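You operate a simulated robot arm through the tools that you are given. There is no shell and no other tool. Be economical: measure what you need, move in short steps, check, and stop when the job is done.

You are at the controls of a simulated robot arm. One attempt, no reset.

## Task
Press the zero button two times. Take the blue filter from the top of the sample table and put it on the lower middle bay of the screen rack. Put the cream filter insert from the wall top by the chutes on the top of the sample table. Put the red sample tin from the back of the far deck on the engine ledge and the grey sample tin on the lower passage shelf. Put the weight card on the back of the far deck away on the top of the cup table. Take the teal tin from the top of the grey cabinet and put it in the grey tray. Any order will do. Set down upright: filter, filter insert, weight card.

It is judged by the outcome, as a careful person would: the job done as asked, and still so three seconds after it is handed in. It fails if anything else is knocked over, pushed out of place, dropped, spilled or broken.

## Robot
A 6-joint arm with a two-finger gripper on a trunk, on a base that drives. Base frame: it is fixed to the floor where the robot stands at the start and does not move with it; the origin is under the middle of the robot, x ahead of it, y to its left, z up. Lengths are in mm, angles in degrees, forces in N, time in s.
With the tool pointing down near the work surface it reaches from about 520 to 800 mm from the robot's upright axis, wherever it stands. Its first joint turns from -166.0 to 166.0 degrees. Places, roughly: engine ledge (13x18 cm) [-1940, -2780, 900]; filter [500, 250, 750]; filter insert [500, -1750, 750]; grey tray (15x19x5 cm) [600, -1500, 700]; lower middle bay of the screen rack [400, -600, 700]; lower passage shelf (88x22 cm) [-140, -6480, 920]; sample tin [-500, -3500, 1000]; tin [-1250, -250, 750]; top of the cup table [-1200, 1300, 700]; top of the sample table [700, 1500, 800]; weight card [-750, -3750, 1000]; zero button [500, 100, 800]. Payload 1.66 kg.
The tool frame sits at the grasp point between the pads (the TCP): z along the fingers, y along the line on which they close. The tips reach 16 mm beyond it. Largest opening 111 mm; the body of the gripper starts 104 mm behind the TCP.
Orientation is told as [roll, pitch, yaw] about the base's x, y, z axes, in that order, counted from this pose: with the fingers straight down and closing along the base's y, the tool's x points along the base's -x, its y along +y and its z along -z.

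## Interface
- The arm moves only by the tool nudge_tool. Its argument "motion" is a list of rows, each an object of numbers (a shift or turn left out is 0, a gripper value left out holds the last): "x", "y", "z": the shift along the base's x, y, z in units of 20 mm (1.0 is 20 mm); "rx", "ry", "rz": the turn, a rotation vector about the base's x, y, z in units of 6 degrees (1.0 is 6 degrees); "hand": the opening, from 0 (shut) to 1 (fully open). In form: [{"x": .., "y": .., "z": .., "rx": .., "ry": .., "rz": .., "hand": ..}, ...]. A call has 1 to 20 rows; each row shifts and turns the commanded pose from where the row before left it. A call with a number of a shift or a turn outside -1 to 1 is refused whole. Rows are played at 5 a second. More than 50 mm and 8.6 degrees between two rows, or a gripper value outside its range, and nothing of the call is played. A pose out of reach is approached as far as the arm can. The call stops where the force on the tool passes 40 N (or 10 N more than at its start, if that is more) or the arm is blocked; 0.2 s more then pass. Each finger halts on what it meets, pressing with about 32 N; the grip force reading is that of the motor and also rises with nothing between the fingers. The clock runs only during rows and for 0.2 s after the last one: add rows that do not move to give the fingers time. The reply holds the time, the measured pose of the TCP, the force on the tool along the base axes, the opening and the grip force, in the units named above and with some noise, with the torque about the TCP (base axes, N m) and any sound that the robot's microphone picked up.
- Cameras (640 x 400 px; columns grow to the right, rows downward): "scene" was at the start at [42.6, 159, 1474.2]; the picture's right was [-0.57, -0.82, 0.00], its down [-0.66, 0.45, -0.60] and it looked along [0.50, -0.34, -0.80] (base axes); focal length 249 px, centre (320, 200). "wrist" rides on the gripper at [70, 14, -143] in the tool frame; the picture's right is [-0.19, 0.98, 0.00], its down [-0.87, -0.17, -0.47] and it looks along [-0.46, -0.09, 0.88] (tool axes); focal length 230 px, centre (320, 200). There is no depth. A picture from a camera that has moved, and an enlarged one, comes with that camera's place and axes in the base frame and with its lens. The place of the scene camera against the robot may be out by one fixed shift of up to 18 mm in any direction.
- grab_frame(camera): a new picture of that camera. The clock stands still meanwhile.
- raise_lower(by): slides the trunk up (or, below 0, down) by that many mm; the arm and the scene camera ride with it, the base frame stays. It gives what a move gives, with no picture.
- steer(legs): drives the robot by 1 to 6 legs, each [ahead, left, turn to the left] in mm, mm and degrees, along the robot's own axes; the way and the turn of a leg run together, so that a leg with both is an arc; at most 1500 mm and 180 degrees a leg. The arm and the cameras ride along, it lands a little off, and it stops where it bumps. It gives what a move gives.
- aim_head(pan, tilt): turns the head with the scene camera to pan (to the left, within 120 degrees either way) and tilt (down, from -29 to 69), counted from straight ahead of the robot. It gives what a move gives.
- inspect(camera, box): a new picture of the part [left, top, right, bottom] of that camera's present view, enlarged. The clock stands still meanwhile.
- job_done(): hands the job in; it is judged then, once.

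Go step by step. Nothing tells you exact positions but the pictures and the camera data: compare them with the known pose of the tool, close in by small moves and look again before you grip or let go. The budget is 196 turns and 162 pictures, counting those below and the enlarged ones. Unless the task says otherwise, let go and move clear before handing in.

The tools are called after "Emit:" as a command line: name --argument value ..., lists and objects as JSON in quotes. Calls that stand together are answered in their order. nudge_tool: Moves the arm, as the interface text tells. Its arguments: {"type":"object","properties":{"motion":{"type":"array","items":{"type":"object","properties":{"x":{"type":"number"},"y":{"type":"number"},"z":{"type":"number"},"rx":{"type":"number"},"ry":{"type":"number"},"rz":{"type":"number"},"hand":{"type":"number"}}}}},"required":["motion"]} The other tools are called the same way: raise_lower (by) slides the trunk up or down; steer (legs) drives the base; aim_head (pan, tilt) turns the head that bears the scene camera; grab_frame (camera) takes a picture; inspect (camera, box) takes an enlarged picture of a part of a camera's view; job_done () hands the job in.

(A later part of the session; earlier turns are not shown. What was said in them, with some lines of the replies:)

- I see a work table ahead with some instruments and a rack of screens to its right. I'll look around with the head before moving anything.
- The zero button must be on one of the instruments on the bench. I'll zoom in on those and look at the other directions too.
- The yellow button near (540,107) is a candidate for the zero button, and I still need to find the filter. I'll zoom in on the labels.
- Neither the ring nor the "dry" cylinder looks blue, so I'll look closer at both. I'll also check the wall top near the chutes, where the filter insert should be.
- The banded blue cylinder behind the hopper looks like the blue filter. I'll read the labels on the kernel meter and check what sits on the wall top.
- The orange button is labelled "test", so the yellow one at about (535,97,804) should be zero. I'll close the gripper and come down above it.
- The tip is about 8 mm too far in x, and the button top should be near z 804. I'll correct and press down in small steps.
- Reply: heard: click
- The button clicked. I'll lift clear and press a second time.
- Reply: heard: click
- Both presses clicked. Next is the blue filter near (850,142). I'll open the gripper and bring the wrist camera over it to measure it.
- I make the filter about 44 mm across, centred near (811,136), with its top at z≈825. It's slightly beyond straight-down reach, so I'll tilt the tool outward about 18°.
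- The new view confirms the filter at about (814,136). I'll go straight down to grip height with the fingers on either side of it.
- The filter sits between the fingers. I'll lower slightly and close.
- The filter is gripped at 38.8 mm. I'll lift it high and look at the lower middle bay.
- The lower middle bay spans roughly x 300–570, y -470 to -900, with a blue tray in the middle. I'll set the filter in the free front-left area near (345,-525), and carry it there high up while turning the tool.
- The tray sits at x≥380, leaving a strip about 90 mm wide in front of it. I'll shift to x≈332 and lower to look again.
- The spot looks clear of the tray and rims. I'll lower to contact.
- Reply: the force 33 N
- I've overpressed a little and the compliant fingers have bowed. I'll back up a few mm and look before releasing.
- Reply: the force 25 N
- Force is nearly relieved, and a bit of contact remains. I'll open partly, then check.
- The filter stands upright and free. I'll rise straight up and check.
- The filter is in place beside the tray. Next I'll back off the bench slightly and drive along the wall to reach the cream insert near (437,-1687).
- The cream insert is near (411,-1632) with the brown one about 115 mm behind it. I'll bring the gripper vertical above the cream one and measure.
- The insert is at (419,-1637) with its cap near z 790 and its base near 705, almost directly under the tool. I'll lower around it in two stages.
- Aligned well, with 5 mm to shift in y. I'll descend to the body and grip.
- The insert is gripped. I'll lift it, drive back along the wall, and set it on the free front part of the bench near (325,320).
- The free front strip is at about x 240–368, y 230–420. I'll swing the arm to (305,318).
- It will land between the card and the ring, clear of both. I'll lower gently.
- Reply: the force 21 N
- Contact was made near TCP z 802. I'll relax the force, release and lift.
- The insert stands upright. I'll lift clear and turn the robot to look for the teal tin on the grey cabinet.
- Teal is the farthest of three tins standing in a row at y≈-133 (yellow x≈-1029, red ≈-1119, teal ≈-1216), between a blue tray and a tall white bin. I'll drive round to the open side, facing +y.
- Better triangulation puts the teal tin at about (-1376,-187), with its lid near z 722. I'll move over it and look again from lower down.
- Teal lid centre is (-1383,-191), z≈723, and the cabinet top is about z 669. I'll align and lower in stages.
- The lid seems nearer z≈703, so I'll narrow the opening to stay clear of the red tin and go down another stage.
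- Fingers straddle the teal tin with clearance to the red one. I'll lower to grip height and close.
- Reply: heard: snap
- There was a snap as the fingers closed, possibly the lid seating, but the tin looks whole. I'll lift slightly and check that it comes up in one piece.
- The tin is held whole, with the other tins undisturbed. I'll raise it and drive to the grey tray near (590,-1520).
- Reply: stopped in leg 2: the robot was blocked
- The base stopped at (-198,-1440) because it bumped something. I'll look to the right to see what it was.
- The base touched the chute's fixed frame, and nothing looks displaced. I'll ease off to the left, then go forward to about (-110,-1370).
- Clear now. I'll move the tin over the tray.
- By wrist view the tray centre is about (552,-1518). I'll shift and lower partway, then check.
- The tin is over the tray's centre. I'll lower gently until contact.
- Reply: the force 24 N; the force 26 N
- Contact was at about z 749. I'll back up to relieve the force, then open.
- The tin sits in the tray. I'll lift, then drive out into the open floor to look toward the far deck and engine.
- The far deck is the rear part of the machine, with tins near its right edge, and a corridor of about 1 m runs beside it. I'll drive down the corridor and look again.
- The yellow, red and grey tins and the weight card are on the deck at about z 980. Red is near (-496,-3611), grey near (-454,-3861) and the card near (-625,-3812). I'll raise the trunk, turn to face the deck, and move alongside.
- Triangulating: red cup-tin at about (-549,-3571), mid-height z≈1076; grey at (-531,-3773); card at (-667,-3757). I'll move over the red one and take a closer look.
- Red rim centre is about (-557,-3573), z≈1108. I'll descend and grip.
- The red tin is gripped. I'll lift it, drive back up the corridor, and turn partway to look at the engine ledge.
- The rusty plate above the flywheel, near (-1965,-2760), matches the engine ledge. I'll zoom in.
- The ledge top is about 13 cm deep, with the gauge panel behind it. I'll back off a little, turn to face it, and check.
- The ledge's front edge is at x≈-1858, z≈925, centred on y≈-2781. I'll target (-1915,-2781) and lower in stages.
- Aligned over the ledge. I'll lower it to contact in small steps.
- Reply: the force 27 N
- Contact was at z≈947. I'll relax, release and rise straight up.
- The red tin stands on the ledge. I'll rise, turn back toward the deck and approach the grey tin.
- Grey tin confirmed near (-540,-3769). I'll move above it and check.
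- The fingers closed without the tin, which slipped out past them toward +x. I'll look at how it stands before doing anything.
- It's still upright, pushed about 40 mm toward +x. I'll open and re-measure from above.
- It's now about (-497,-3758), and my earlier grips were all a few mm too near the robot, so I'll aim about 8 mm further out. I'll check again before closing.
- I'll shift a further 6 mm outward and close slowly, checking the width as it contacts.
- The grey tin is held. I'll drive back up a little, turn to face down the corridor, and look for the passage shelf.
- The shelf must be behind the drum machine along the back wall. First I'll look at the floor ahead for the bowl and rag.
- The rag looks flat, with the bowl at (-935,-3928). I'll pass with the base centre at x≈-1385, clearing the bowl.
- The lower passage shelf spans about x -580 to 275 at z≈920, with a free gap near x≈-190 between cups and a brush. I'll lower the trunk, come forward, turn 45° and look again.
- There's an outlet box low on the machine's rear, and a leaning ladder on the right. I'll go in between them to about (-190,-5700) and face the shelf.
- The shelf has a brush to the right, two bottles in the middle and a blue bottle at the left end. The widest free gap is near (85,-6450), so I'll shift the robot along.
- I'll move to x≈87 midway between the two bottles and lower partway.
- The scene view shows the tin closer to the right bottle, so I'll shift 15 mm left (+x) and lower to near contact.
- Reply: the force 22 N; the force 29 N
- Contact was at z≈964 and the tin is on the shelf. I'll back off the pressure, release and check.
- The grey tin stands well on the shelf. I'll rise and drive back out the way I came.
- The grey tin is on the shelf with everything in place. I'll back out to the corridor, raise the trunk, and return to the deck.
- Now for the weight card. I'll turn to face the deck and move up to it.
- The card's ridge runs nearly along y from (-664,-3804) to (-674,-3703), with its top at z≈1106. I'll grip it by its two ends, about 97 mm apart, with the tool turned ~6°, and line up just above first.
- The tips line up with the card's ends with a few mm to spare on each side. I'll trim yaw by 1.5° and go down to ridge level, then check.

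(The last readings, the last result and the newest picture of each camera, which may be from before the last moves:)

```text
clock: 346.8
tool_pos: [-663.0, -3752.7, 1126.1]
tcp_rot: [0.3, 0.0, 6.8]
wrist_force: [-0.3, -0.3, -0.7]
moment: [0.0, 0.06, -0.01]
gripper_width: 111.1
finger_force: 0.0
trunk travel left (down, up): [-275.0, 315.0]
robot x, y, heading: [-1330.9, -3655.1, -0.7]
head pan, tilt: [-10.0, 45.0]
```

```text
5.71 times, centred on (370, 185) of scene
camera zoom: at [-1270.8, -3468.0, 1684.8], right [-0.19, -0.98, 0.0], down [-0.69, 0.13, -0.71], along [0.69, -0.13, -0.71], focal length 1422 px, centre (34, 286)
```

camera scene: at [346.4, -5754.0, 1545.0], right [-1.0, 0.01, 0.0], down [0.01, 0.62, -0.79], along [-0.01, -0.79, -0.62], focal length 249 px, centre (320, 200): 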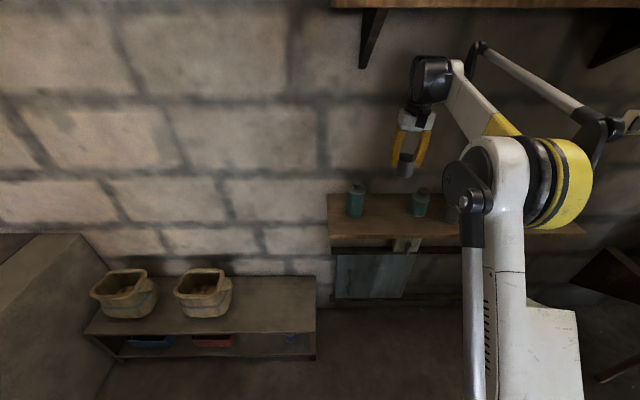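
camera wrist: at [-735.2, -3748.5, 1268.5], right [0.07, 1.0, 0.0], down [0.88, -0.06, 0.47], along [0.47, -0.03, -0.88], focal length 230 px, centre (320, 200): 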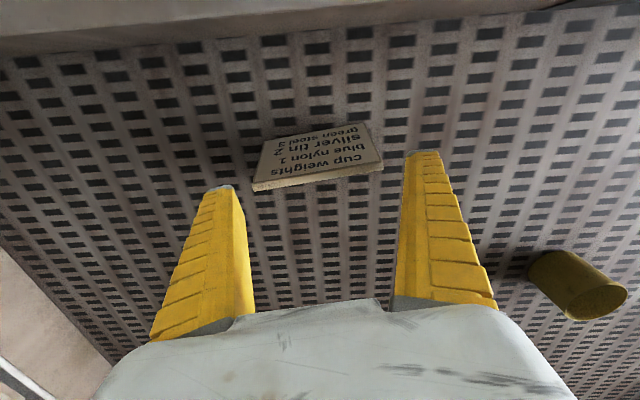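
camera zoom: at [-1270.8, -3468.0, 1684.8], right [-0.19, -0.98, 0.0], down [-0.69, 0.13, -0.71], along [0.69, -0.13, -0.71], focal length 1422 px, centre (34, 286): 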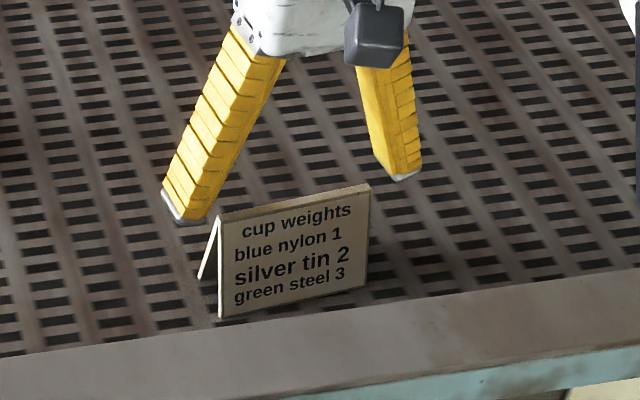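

The ridge fits between the tips with about 10 mm per side. I'll lower onto it and close.

Emit:
nudge_tool --motion '[{"x": -0.1, "y": -0.05, "z": -0.6}, {"z": -0.6}, {"z": -0.6}]'

Emit:
nudge_tool --motion '[{"hand": 0.9}, {"hand": 0.8}, {"hand": 0.6}, {"hand": 0}, {}, {}]'

Emit:
grab_frame --camera "wrist"

Emit:
inspect --camera "scene" --box '[320, 150, 420, 220]'

```text
clock: 347.6
tool_pos: [-665.4, -3753.7, 1089.6]
tcp_rot: [0.3, 0.0, 6.7]
wrist_force: [0.1, -0.3, -0.2]
moment: [-0.03, 0.0, 0.01]
gripper_width: 110.8
finger_force: 0.0
trunk travel left (down, up): [-275.0, 315.0]
robot x, y, heading: [-1334.8, -3654.2, -0.8]
head pan, tilt: [-10.0, 45.0]
```

```text
clock: 348.9
tool_pos: [-664.0, -3753.5, 1088.9]
tcp_rot: [0.3, -0.1, 6.8]
wrist_force: [-0.2, -1.0, -0.6]
moment: [0.02, 0.0, 0.01]
gripper_width: 99.7
finger_force: 31.9
trunk travel left (down, up): [-275.0, 315.0]
robot x, y, heading: [-1336.4, -3656.1, -0.7]
head pan, tilt: [-10.0, 45.0]
```

```text
27 pictures are left
camera wrist: at [-737.0, -3749.3, 1232.8], right [0.07, 1.0, 0.0], down [0.88, -0.06, 0.47], along [0.47, -0.03, -0.88], focal length 230 px, centre (320, 200)
```

wrist: 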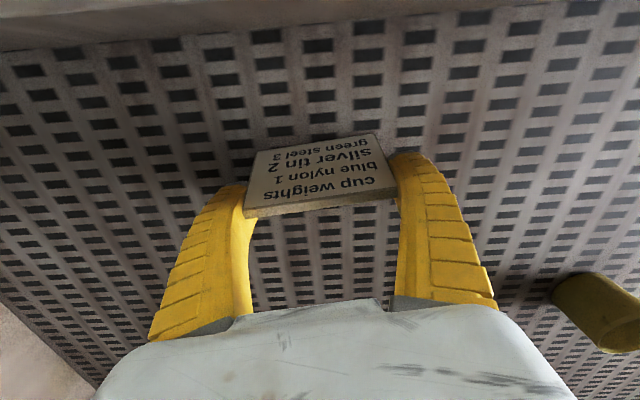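

```text
5.71 times, centred on (370, 185) of scene
camera zoom: at [-1270.8, -3468.0, 1684.8], right [-0.19, -0.98, 0.0], down [-0.69, 0.13, -0.71], along [0.69, -0.13, -0.71], focal length 1422 px, centre (34, 286)
```

zoom: 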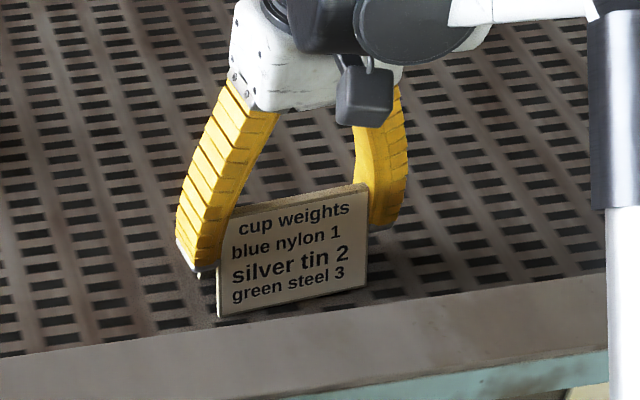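

The card is held by its ends. I'll lift and check that it hangs level.

Emit:
nudge_tool --motion '[{"z": 0.4}, {"z": 0.6}, {"z": 0.8}, {"z": 1}, {"z": 1}, {"z": 1}, {"z": 1}, {"z": 1}, {"z": 1}, {"z": 1}, {"z": 1}, {"z": 1}, {"z": 1}]'

Emit:
grab_frame --camera "wrist"

```text
clock: 351.8
tool_pos: [-666.1, -3753.7, 1326.1]
tcp_rot: [0.2, 0.0, 6.8]
wrist_force: [0.0, 1.3, 0.4]
moment: [0.01, -0.02, 0.0]
gripper_width: 99.6
finger_force: 31.7
trunk travel left (down, up): [-275.0, 315.0]
robot x, y, heading: [-1333.7, -3652.4, -0.9]
head pan, tilt: [-10.0, 45.0]
```

```text
25 pictures are left
camera wrist: at [-737.8, -3749.1, 1468.6], right [0.07, 1.0, 0.0], down [0.88, -0.06, 0.47], along [0.47, -0.03, -0.88], focal length 230 px, centre (320, 200)
```

wrist: 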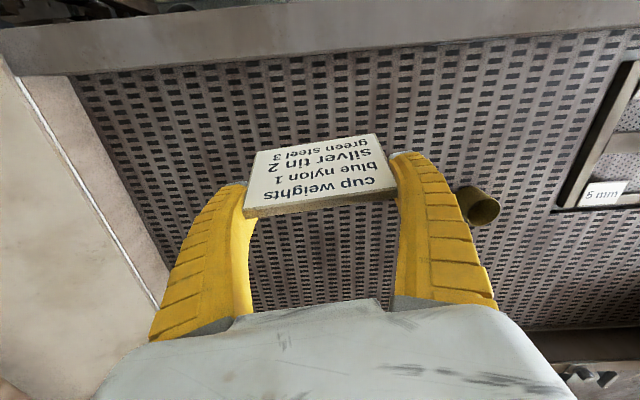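

The card hangs level. I'll drive it up the corridor, across to the aisle by the bench, and up toward the cup table.

Emit:
steer --legs '[[0, 1500, 0], [0, 1150, 0], [1050, 0, 0], [0, 1450, 0]]'

Emit:
aim_head --pan 110 --tilt 30

Emit:
grab_frame --camera "scene"

```text
clock: 376.4
tool_pos: [430.7, 341.5, 1325.6]
tcp_rot: [0.0, 0.0, 7.0]
wrist_force: [0.5, 0.0, -0.4]
moment: [-0.01, -0.01, 0.0]
gripper_width: 99.6
finger_force: 31.8
trunk travel left (down, up): [-275.0, 315.0]
robot x, y, heading: [-239.9, 439.9, -0.6]
head pan, tilt: [-10.0, 45.0]
```

```text
clock: 378.4
tool_pos: [430.3, 340.9, 1325.5]
tcp_rot: [0.2, -0.1, 7.0]
wrist_force: [0.2, -0.1, -1.2]
moment: [0.01, -0.01, 0.0]
gripper_width: 99.4
finger_force: 32.0
trunk travel left (down, up): [-275.0, 315.0]
robot x, y, heading: [-240.4, 436.3, -0.6]
head pan, tilt: [110.0, 30.0]
```

```text
24 pictures are left
camera scene: at [-285.4, 724.9, 1707.4], right [0.94, 0.33, 0.0], down [0.17, -0.47, -0.87], along [-0.29, 0.82, -0.5], focal length 249 px, centre (320, 200)
```

scene: 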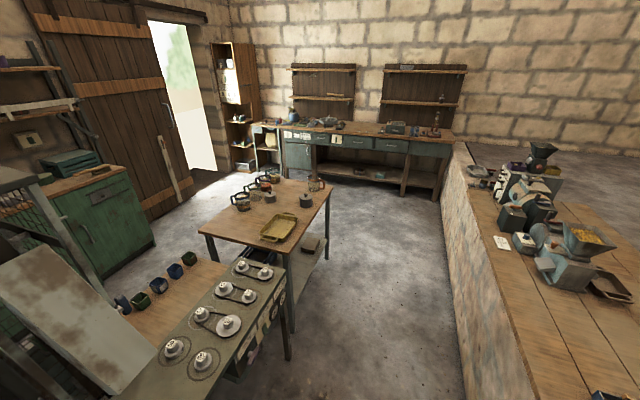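

The small wooden table with coloured cups near (-1180,1200) is the cup table, just behind the grey table. I'll move alongside, turn to face it and look closer.

Emit:
steer --legs '[[0, 790, 0], [0, 0, 180], [150, 0, 0]]'

Emit:
aim_head --pan 0 --tilt 45

Emit:
grab_frame --camera "scene"

Emit:
grab_frame --camera "wrist"

```text
clock: 391.1
tool_pos: [-1048.3, 1330.6, 1325.0]
tcp_rot: [0.2, 0.0, -172.7]
wrist_force: [-0.5, 0.6, -1.1]
moment: [0.03, -0.04, 0.02]
gripper_width: 99.3
finger_force: 32.0
trunk travel left (down, up): [-275.0, 315.0]
robot x, y, heading: [-378.2, 1234.8, 179.9]
head pan, tilt: [110.0, 30.0]
```

```text
clock: 392.9
tool_pos: [-1047.8, 1330.1, 1324.4]
tcp_rot: [0.2, -0.1, -172.6]
wrist_force: [-0.2, 0.2, -0.6]
moment: [-0.01, -0.03, -0.05]
gripper_width: 98.9
finger_force: 32.0
trunk travel left (down, up): [-275.0, 315.0]
robot x, y, heading: [-375.0, 1233.4, 179.6]
head pan, tilt: [0.0, 45.0]
```

```text
23 pictures are left
camera scene: at [-438.7, 1056.4, 1684.8], right [0.01, 1.0, 0.0], down [0.71, 0.0, -0.71], along [-0.71, 0.0, -0.71], focal length 249 px, centre (320, 200)
```

scene: 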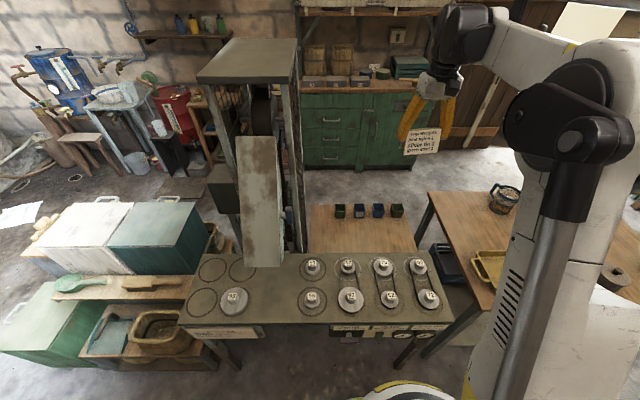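

```text
22 pictures are left
camera wrist: at [-977.4, 1325.7, 1468.3], right [-0.06, -1.0, 0.0], down [-0.88, 0.06, 0.47], along [-0.47, 0.03, -0.88], focal length 230 px, centre (320, 200)
```

wrist: 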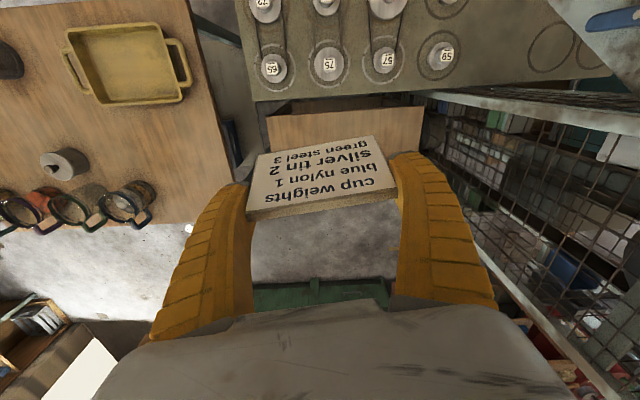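

The cup table is the wooden one at about (-1210,1265), with four cups along its far edge, so the near half is free. I'll move a little closer, lower the trunk and look.

Emit:
steer --legs '[[70, 0, 0]]'

Emit:
raise_lower --by -200

Emit:
nudge_tool --motion '[{"x": -0.9, "y": -0.9}, {"x": -0.9, "y": -0.9}, {"x": -0.9, "y": -0.9}, {"z": -1}, {"z": -1}]'

Emit:
aim_head --pan 8 --tilt 45

Emit:
inspect --camera "scene" --box '[270, 60, 510, 240]'

Emit:
grab_frame --camera "wrist"

```text
clock: 393.9
tool_pos: [-1117.7, 1329.2, 1324.2]
tcp_rot: [0.2, 0.1, -172.7]
wrist_force: [0.0, 0.0, 0.6]
moment: [-0.01, -0.06, 0.02]
gripper_width: 99.2
finger_force: 31.7
trunk travel left (down, up): [-275.0, 315.0]
robot x, y, heading: [-450.9, 1235.4, 179.7]
head pan, tilt: [0.0, 45.0]
```

```text
clock: 396.1
tool_pos: [-1116.3, 1329.2, 1126.3]
tcp_rot: [0.2, 0.1, -172.7]
wrist_force: [0.6, -0.1, 0.0]
moment: [0.01, -0.03, -0.01]
gripper_width: 99.3
finger_force: 31.9
trunk travel left (down, up): [-75.0, 515.0]
robot x, y, heading: [-445.7, 1235.4, 179.5]
head pan, tilt: [0.0, 45.0]
```

```text
clock: 397.3
tool_pos: [-1171.2, 1276.7, 1086.4]
tcp_rot: [0.2, 0.0, -172.7]
wrist_force: [-0.5, 0.6, 0.4]
moment: [0.01, -0.01, 0.0]
gripper_width: 99.3
finger_force: 32.7
trunk travel left (down, up): [-75.0, 515.0]
robot x, y, heading: [-446.5, 1239.3, 179.7]
head pan, tilt: [0.0, 45.0]
```

```text
clock: 398.0
tool_pos: [-1170.7, 1275.5, 1084.8]
tcp_rot: [0.2, -0.1, -172.7]
wrist_force: [0.7, -0.3, 0.2]
moment: [0.01, -0.01, -0.01]
gripper_width: 99.2
finger_force: 31.7
trunk travel left (down, up): [-75.0, 515.0]
robot x, y, heading: [-446.2, 1234.1, 179.8]
head pan, tilt: [8.0, 45.0]
```

```text
2.22 times, centred on (390, 150) of scene
camera zoom: at [-507.2, 1045.6, 1484.8], right [-0.13, 0.99, 0.0], down [0.7, 0.09, -0.71], along [-0.7, -0.09, -0.71], focal length 553 px, centre (164, 311)
```

zoom: 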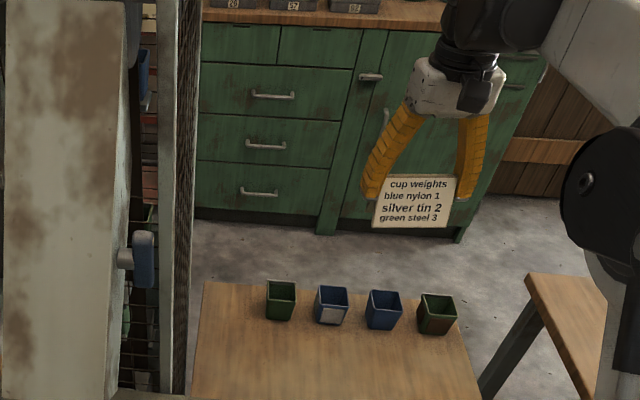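

```text
20 pictures are left
camera wrist: at [-1100.4, 1272.3, 1228.7], right [-0.06, -1.0, 0.0], down [-0.88, 0.06, 0.47], along [-0.47, 0.03, -0.88], focal length 230 px, centre (320, 200)
```

wrist: 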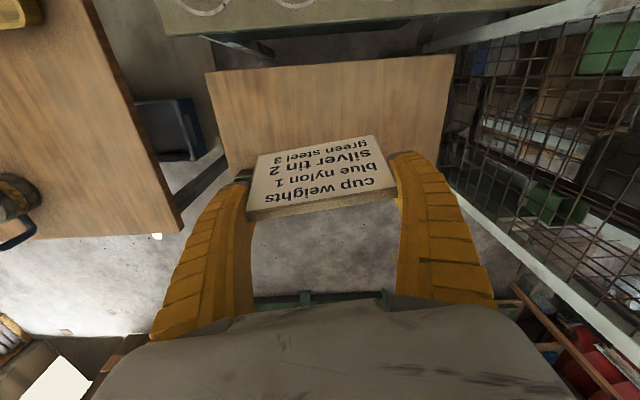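

The wooden tabletop runs x -1079 to about -1380, y 1005 to 1498, with the cups at x≈-1305. My spot at (-1171,1276) is clear, so I'll lower partway.

Emit:
nudge_tool --motion '[{"x": 0.2, "z": -1}, {"z": -1}, {"z": -1}, {"z": -1}, {"z": -1}, {"z": -1}, {"z": -1}, {"z": -1}, {"z": -1}, {"z": -1}, {"z": -1}, {"z": -1}, {"z": -1}]'

Emit:
inspect --camera "scene" --box '[330, 120, 490, 240]'

Emit:
grab_frame --camera "wrist"

```text
clock: 400.8
tool_pos: [-1166.1, 1275.7, 826.3]
tcp_rot: [0.1, -0.1, -172.7]
wrist_force: [-0.1, -0.5, 0.0]
moment: [0.01, -0.02, 0.03]
gripper_width: 99.0
finger_force: 32.5
trunk travel left (down, up): [-75.0, 515.0]
robot x, y, heading: [-448.5, 1241.1, 179.6]
head pan, tilt: [8.0, 45.0]
```

```text
3.33 times, centred on (410, 180) of scene
camera zoom: at [-507.3, 1045.6, 1484.8], right [-0.13, 0.99, 0.0], down [0.7, 0.09, -0.71], along [-0.7, -0.09, -0.71], focal length 830 px, centre (20, 267)
```

zoom: 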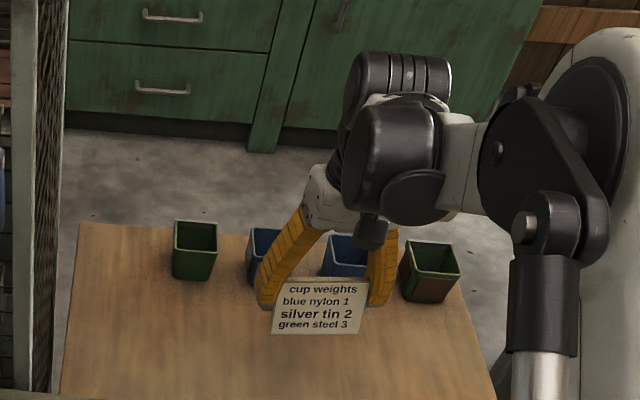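

```text
18 pictures are left
camera wrist: at [-1095.8, 1271.9, 968.4], right [-0.06, -1.0, 0.0], down [-0.88, 0.06, 0.47], along [-0.47, 0.03, -0.88], focal length 230 px, centre (320, 200)
```

wrist: 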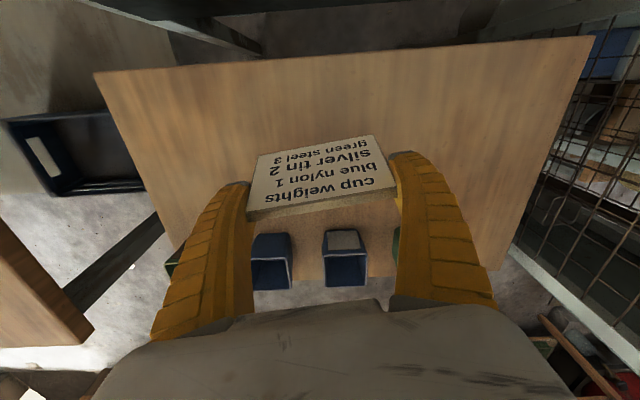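

Clear of the cups, with the table at about z 705. I'll lower gently to contact.

Emit:
nudge_tool --motion '[{"z": -1}, {"z": -1}, {"z": -1}, {"z": -0.5}]'

Emit:
nudge_tool --motion '[{"z": -0.15}, {}]'

Emit:
inspect --camera "scene" --box '[350, 150, 470, 240]'

```text
clock: 401.8
tool_pos: [-1166.1, 1276.8, 754.5]
tcp_rot: [0.2, 0.0, -172.6]
wrist_force: [0.0, -0.5, -0.1]
moment: [0.0, 0.01, -0.01]
gripper_width: 99.2
finger_force: 32.4
trunk travel left (down, up): [-75.0, 515.0]
robot x, y, heading: [-445.3, 1232.0, 179.7]
head pan, tilt: [8.0, 45.0]
```

```text
clock: 402.4
tool_pos: [-1166.9, 1276.4, 752.7]
tcp_rot: [0.3, -0.1, -172.7]
wrist_force: [0.3, -0.7, -0.6]
moment: [-0.01, 0.02, 0.01]
gripper_width: 99.2
finger_force: 32.3
trunk travel left (down, up): [-75.0, 515.0]
robot x, y, heading: [-446.3, 1234.5, 179.9]
head pan, tilt: [8.0, 45.0]
```

```text
4.44 times, centred on (410, 195) of scene
camera zoom: at [-507.3, 1045.6, 1484.8], right [-0.13, 0.99, 0.0], down [0.7, 0.09, -0.71], along [-0.7, -0.09, -0.71], focal length 1106 px, centre (-80, 222)
```

zoom: 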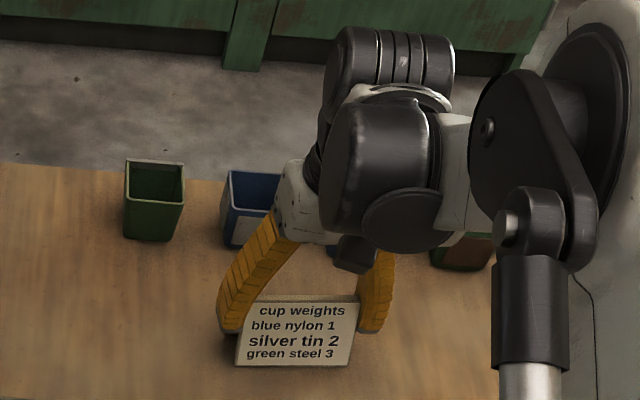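

Emit:
nudge_tool --motion '[{"z": -0.15}, {"z": -0.15}, {}]'

Emit:
nudge_tool --motion '[{"z": -0.12}, {}]'

```text
clock: 403.2
tool_pos: [-1165.6, 1276.8, 749.3]
tcp_rot: [0.1, 0.0, -172.7]
wrist_force: [-2.3, 2.6, 27.6]
moment: [-0.02, 0.34, -0.01]
gripper_width: 100.2
finger_force: 31.8
trunk travel left (down, up): [-75.0, 515.0]
robot x, y, heading: [-444.9, 1233.0, 179.8]
head pan, tilt: [8.0, 45.0]
```

```text
clock: 403.8
tool_pos: [-1165.2, 1274.9, 745.3]
tcp_rot: [0.0, -0.1, -172.7]
wrist_force: [0.6, 4.5, 29.2]
moment: [0.18, -0.02, 0.03]
gripper_width: 100.7
finger_force: 31.9
trunk travel left (down, up): [-75.0, 515.0]
robot x, y, heading: [-447.5, 1236.3, 179.7]
head pan, tilt: [8.0, 45.0]
```

Contact was at about z 750. I'll back off to relieve the force, then release and check.

Emit:
nudge_tool --motion '[{"z": 0.2}, {}, {}, {"hand": 0.95}, {"hand": 1}, {}, {}]'

Emit:
inspect --camera "scene" --box '[350, 150, 470, 240]'

Emit:
grab_frame --camera "wrist"

```text
clock: 405.4
tool_pos: [-1166.1, 1274.7, 748.5]
tcp_rot: [0.3, 0.0, -172.8]
wrist_force: [-0.4, -0.4, 0.8]
moment: [-0.01, 0.0, -0.05]
gripper_width: 110.8
finger_force: 0.1
trunk travel left (down, up): [-75.0, 515.0]
robot x, y, heading: [-448.0, 1235.7, 179.4]
head pan, tilt: [8.0, 45.0]
```

```text
4.44 times, centred on (410, 195) of scene
camera zoom: at [-507.2, 1045.6, 1484.8], right [-0.13, 0.99, 0.0], down [0.7, 0.09, -0.71], along [-0.7, -0.09, -0.71], focal length 1106 px, centre (-80, 222)
```

zoom: 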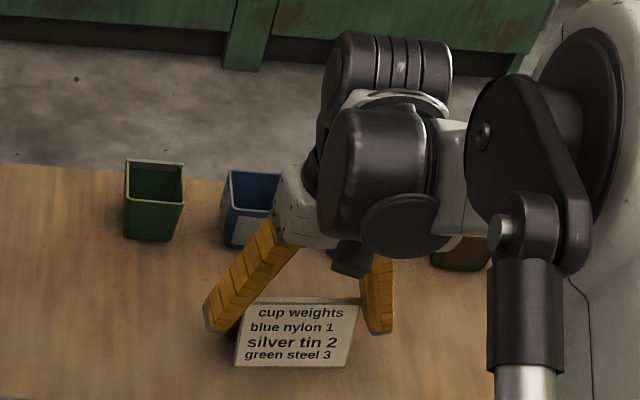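

```text
15 pictures are left
camera wrist: at [-1096.5, 1271.8, 890.8], right [-0.06, -1.0, 0.0], down [-0.88, 0.06, 0.47], along [-0.47, 0.03, -0.88], focal length 230 px, centre (320, 200)
```

wrist: 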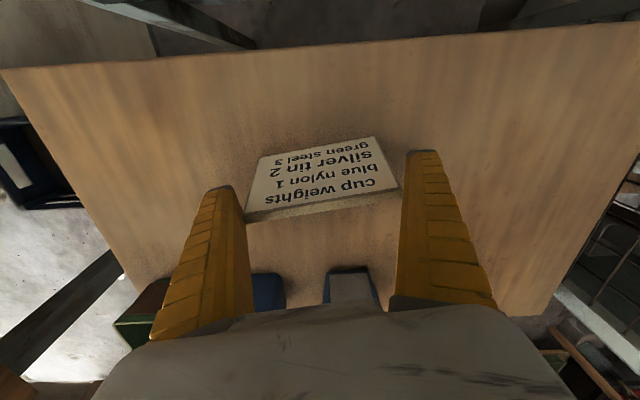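

The card stands upright and free. I'll rise straight up slowly and verify.

Emit:
nudge_tool --motion '[{"z": 0.2}, {"z": 0.4}, {"z": 0.6}, {"z": 0.8}, {"z": 1}, {"z": 1}, {"z": 1}, {"z": 1}, {"z": 1}, {"z": 1}, {"z": 1}, {"z": 1}, {"z": 1}, {"z": 1}, {"z": 1}, {"z": 1}]'

Emit:
grab_frame --camera "wrist"

Emit:
inspect --camera "scene" --box '[280, 120, 520, 280]'

```text
clock: 408.8
tool_pos: [-1167.0, 1274.5, 1028.3]
tcp_rot: [0.3, 0.0, -172.7]
wrist_force: [0.1, 0.2, 0.1]
moment: [0.0, 0.02, -0.03]
gripper_width: 110.8
finger_force: 0.0
trunk travel left (down, up): [-75.0, 515.0]
robot x, y, heading: [-446.3, 1234.4, 179.9]
head pan, tilt: [8.0, 45.0]
```

```text
14 pictures are left
camera wrist: at [-1096.9, 1271.7, 1171.0], right [-0.06, -1.0, 0.0], down [-0.88, 0.06, 0.47], along [-0.47, 0.03, -0.88], focal length 230 px, centre (320, 200)
```

wrist: 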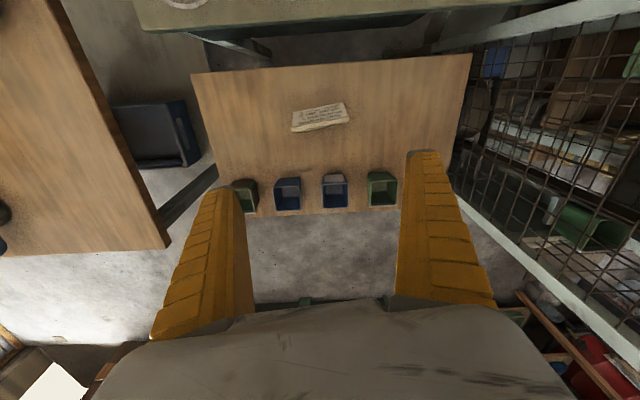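

```text
2.50 times, centred on (400, 200) of scene
camera zoom: at [-507.0, 1045.6, 1484.9], right [-0.13, 0.99, 0.0], down [0.7, 0.09, -0.71], along [-0.7, -0.09, -0.71], focal length 622 px, centre (120, 200)
```

zoom: 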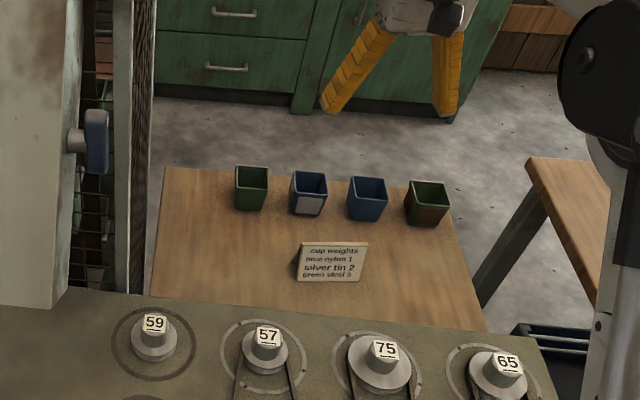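

The card stands upright on the cup table, the other items were seen in their places after release, and the arm is clear. I'm handing the job in.

Emit:
job_done

```text
The job is handed in.
```

I pressed the zero button twice, hearing a click each time, and put all six items in the places you asked; the job is handed in.

Three things were not clean:
- **Grey sample tin:** it slipped about 40 mm along the deck on the first grip. It stayed upright and is now on the shelf.
- **Teal tin:** there was a snap when the gripper closed on it. It came up whole.
- **Base bump:** the base bumped the chute frame once, and nothing looked displaced.
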